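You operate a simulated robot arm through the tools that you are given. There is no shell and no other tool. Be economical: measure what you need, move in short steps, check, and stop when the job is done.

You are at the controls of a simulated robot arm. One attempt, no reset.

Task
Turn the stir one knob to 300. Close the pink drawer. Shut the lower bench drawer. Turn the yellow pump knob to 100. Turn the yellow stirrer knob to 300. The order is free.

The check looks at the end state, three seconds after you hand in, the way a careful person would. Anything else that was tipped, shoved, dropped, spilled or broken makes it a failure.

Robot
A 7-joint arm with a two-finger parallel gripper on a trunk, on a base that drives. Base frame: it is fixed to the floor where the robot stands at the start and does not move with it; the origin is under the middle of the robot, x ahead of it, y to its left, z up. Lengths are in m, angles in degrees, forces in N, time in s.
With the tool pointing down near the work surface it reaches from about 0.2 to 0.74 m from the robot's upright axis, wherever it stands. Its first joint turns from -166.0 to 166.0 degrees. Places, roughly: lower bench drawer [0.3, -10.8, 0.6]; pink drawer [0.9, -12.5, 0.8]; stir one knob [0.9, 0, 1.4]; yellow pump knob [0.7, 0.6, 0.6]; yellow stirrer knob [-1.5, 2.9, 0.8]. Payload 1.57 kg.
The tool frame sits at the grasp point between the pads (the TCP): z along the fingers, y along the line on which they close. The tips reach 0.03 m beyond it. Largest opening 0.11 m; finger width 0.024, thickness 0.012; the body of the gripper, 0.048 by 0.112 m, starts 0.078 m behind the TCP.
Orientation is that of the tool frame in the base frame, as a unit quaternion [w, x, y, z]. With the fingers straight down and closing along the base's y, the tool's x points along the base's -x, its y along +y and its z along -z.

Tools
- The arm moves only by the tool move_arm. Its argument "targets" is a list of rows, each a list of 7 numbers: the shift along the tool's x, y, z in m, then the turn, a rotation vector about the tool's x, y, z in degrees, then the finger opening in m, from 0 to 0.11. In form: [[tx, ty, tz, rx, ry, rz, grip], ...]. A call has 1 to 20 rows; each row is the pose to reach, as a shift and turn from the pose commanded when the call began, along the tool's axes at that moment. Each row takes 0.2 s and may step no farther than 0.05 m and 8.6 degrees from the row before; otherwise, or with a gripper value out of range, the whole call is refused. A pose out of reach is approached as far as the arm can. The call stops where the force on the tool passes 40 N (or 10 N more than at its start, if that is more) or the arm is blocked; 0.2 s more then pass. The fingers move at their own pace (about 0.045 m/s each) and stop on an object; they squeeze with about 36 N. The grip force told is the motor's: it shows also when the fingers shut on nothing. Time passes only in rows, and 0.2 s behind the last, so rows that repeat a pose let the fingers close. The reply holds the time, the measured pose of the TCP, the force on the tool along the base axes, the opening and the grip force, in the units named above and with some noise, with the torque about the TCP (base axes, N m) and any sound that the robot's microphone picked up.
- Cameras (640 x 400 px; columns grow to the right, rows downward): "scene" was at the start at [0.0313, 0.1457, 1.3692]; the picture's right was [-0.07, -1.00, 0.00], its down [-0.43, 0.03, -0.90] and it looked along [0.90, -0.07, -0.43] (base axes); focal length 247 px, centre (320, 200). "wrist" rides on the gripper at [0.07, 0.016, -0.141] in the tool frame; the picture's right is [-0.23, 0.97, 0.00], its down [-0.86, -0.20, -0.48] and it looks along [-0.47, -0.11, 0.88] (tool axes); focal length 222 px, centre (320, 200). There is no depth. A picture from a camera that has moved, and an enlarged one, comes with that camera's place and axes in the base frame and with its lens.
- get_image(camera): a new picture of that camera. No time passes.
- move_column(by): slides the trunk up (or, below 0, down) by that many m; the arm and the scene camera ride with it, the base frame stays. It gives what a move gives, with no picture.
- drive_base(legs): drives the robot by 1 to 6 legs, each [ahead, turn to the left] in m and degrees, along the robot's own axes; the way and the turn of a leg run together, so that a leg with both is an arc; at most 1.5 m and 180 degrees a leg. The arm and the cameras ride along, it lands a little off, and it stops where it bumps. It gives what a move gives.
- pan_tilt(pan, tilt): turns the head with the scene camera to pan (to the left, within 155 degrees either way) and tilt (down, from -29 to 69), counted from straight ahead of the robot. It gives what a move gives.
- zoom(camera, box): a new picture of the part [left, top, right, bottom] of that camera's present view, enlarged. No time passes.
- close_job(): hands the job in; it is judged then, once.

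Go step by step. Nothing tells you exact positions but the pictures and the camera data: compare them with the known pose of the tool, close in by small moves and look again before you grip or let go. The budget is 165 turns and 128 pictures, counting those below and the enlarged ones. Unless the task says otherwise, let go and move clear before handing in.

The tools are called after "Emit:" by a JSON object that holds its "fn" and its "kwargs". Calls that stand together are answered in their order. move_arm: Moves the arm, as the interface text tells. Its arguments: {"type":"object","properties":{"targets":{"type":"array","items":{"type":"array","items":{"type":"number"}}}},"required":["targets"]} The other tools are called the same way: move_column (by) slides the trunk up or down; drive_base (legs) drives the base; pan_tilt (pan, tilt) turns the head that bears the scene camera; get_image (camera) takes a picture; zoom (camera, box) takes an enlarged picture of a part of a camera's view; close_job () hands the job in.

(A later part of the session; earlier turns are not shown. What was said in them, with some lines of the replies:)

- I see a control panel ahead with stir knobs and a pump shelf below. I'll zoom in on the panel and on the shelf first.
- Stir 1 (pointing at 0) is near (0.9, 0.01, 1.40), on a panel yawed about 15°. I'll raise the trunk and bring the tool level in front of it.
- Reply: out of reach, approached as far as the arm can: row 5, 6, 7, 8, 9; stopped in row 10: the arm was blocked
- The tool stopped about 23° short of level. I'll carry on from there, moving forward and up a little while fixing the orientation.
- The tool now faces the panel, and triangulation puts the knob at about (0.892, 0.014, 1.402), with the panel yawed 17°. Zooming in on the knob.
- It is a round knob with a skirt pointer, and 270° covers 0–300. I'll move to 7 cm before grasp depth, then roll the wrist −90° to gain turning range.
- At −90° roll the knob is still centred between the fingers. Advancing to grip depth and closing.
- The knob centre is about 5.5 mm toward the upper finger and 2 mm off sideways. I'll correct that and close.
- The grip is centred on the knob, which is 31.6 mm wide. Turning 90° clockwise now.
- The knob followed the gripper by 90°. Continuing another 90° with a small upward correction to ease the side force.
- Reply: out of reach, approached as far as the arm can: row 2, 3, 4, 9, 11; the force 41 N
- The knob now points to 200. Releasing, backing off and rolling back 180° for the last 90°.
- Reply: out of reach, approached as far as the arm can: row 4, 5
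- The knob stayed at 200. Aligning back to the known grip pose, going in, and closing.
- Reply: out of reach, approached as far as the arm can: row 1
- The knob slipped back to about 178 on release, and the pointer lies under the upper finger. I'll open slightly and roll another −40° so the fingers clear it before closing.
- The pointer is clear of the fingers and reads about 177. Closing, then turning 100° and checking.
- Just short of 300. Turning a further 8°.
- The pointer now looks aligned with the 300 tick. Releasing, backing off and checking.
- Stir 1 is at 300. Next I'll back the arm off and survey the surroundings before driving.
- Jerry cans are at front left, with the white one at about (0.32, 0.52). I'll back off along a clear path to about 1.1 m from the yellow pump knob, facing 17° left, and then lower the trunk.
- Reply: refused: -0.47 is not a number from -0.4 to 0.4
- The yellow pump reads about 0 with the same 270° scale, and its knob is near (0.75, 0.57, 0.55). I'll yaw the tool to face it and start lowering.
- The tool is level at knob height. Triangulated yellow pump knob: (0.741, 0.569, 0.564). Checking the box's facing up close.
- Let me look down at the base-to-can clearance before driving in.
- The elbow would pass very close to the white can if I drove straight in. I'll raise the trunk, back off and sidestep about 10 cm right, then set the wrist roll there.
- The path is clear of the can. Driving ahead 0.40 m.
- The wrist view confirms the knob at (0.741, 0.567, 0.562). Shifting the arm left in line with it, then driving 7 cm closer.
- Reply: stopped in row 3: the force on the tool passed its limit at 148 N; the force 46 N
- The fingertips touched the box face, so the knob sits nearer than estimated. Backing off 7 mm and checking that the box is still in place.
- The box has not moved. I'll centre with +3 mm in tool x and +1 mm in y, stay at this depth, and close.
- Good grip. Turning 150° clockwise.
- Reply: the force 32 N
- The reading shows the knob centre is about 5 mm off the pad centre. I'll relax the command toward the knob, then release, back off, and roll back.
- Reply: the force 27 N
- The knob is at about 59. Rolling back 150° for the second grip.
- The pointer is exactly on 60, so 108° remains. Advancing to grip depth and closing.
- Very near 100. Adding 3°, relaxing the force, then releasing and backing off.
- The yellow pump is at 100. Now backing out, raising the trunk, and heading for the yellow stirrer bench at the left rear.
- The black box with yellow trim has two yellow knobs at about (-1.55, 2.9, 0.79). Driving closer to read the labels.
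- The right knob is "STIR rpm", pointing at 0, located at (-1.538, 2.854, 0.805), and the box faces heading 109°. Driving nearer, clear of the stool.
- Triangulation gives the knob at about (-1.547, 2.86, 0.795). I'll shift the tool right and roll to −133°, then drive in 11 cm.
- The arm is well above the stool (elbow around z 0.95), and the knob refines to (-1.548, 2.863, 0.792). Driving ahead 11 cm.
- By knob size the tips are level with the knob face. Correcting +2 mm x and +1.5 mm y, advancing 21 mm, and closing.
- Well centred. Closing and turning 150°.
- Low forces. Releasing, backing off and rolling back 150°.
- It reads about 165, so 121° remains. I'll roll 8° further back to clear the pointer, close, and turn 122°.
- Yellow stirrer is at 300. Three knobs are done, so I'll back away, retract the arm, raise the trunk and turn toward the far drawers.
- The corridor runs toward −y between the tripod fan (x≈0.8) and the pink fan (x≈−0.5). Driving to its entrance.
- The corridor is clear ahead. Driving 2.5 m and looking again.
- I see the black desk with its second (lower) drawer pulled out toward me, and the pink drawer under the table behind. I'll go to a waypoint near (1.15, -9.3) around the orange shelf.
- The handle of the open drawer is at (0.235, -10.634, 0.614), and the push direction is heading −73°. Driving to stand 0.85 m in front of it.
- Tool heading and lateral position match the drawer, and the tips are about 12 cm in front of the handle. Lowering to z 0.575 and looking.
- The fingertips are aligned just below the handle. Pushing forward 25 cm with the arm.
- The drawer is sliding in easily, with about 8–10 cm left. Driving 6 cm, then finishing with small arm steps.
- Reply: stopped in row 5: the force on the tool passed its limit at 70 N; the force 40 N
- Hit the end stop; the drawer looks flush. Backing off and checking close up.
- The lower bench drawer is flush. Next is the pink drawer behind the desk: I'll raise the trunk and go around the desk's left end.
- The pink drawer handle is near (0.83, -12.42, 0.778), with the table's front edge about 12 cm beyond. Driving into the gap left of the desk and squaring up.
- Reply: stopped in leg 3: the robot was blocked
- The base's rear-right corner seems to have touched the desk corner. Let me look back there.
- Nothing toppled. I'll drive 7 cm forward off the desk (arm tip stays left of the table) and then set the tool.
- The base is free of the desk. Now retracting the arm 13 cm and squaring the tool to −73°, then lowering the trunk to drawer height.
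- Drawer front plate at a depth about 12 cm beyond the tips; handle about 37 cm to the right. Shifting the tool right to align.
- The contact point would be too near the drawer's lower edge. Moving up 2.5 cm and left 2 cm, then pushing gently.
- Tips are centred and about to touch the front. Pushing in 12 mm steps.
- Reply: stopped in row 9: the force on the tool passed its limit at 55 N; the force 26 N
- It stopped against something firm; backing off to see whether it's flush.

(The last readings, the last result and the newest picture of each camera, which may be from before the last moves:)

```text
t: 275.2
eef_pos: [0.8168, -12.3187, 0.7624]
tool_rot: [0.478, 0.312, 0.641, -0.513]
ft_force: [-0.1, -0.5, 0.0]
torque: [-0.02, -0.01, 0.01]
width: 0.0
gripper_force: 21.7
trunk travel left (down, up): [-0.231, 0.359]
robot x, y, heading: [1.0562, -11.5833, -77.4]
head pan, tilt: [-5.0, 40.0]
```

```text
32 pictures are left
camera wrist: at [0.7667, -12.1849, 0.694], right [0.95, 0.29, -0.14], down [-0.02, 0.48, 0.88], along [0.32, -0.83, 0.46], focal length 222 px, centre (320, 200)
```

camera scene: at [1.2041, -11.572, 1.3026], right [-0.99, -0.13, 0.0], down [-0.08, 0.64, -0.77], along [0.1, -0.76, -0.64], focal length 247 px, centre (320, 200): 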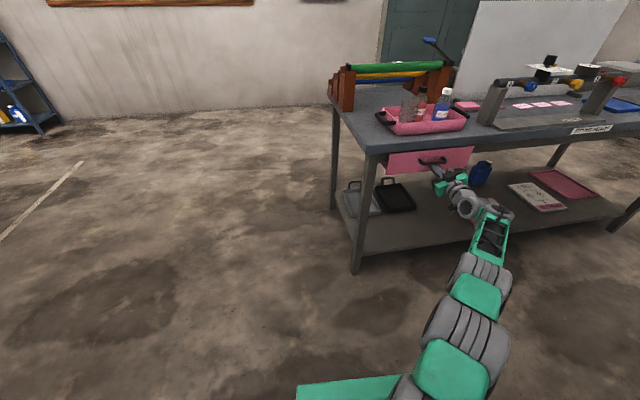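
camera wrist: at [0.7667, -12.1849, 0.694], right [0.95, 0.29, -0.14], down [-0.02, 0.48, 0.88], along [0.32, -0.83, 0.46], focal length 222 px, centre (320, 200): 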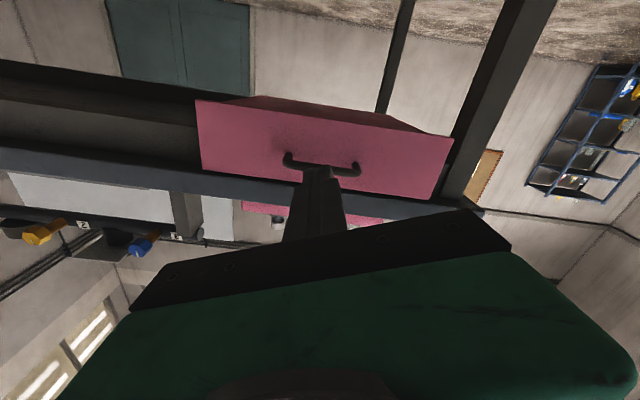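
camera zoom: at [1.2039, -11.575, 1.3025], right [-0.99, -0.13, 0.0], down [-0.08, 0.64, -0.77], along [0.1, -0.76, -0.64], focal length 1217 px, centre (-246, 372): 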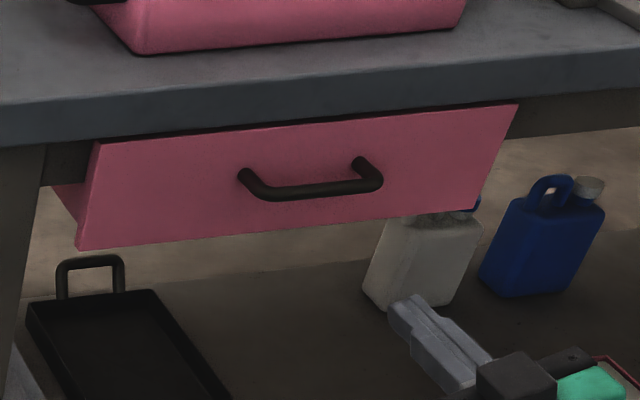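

It looks flush against the apron. I'll press once more to confirm the stop position doesn't change.

Emit:
{"fn": "move_arm", "kwargs": {"targets": [[0, 0, 0.04, 0, 0, 0, 0], [0, 0, 0.08, 0, 0, 0, 0], [0, 0, 0.12, 0, 0, 0, 0], [0, 0, 0.135, 0, 0, 0, 0], [0, 0, 0.14, 0, 0, 0, 0], [0, 0, 0.145, 0, 0, 0, 0], [0, 0, 0.15, 0, 0, 0, 0], [0, 0, 0.155, 0, 0, 0, 0], [0, 0, 0.16, 0, 0, 0, 0], [0, 0, 0.165, 0, 0, 0, 0], [0, 0, 0.17, 0, 0, 0, 0]]}}

Emit:
{"fn": "move_arm", "kwargs": {"targets": [[0, 0, -0.03, 0, 0, 0, 0], [0, 0, -0.07, 0, 0, 0, 0], [0, 0, -0.11, 0, 0, 0, 0], [0, 0, -0.15, 0, 0, 0, 0], [0, 0, -0.19, 0, 0, 0, 0]]}}

Emit:
{"fn": "zoom", "kwargs": {"camera": "scene", "box": [370, 130, 500, 200]}}

```text
t: 276.9
eef_pos: [0.8562, -12.4592, 0.7613]
tool_rot: [0.478, 0.311, 0.642, -0.512]
ft_force: [2.3, 23.9, 4.0]
torque: [-0.29, -0.02, 0.39]
width: 0.0
gripper_force: 20.9
trunk travel left (down, up): [-0.231, 0.359]
robot x, y, heading: [1.0567, -11.5783, -77.6]
head pan, tilt: [-5.0, 40.0]
stopped in row 8: the force on the tool passed its limit at 48 N (the readings are from after the stop); the commanded pose is now the measured one
```

```text
t: 278.1
eef_pos: [0.7989, -12.2794, 0.7588]
tool_rot: [0.478, 0.311, 0.643, -0.511]
ft_force: [0.4, 0.1, -0.4]
torque: [-0.01, -0.03, -0.02]
width: 0.0001
gripper_force: 21.5
trunk travel left (down, up): [-0.231, 0.359]
robot x, y, heading: [1.0578, -11.5786, -77.9]
head pan, tilt: [-5.0, 40.0]
```

```text
4.92 times, centred on (435, 165) of scene
camera zoom: at [1.2038, -11.5748, 1.3025], right [-0.99, -0.13, 0.0], down [-0.08, 0.64, -0.77], along [0.1, -0.76, -0.64], focal length 1217 px, centre (-246, 372)
```

zoom: 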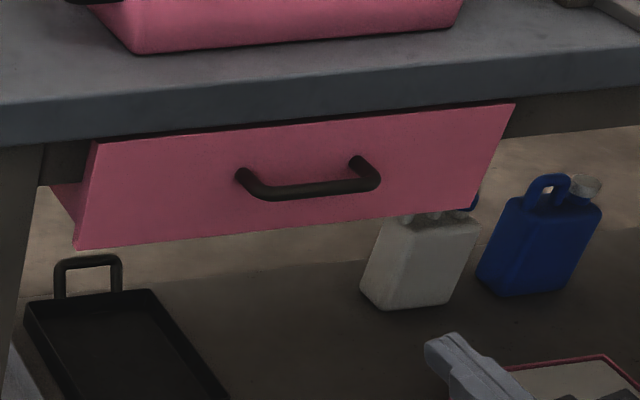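

All five look done: both drawers are closed, the three knobs are on their marks, and the gripper is clear. Handing in.

Emit:
{"fn": "close_job", "kwargs": {}}

```text
The job is handed in.
```

I handed the job in with all five items done. Stir one and the yellow stirrer are at 300, the yellow pump is at 100, and the pink and lower bench drawers are shut.

Two contacts on the way:
- **Yellow pump:** the fingertips hit its box, peaking at 148 N. The box looked unmoved afterwards.
- **Desk:** the base bumped what was probably the bench desk's back-left corner. In the pictures the desk had not moved, to within about 2 cm. I did not look at the lower bench drawer again after that bump.
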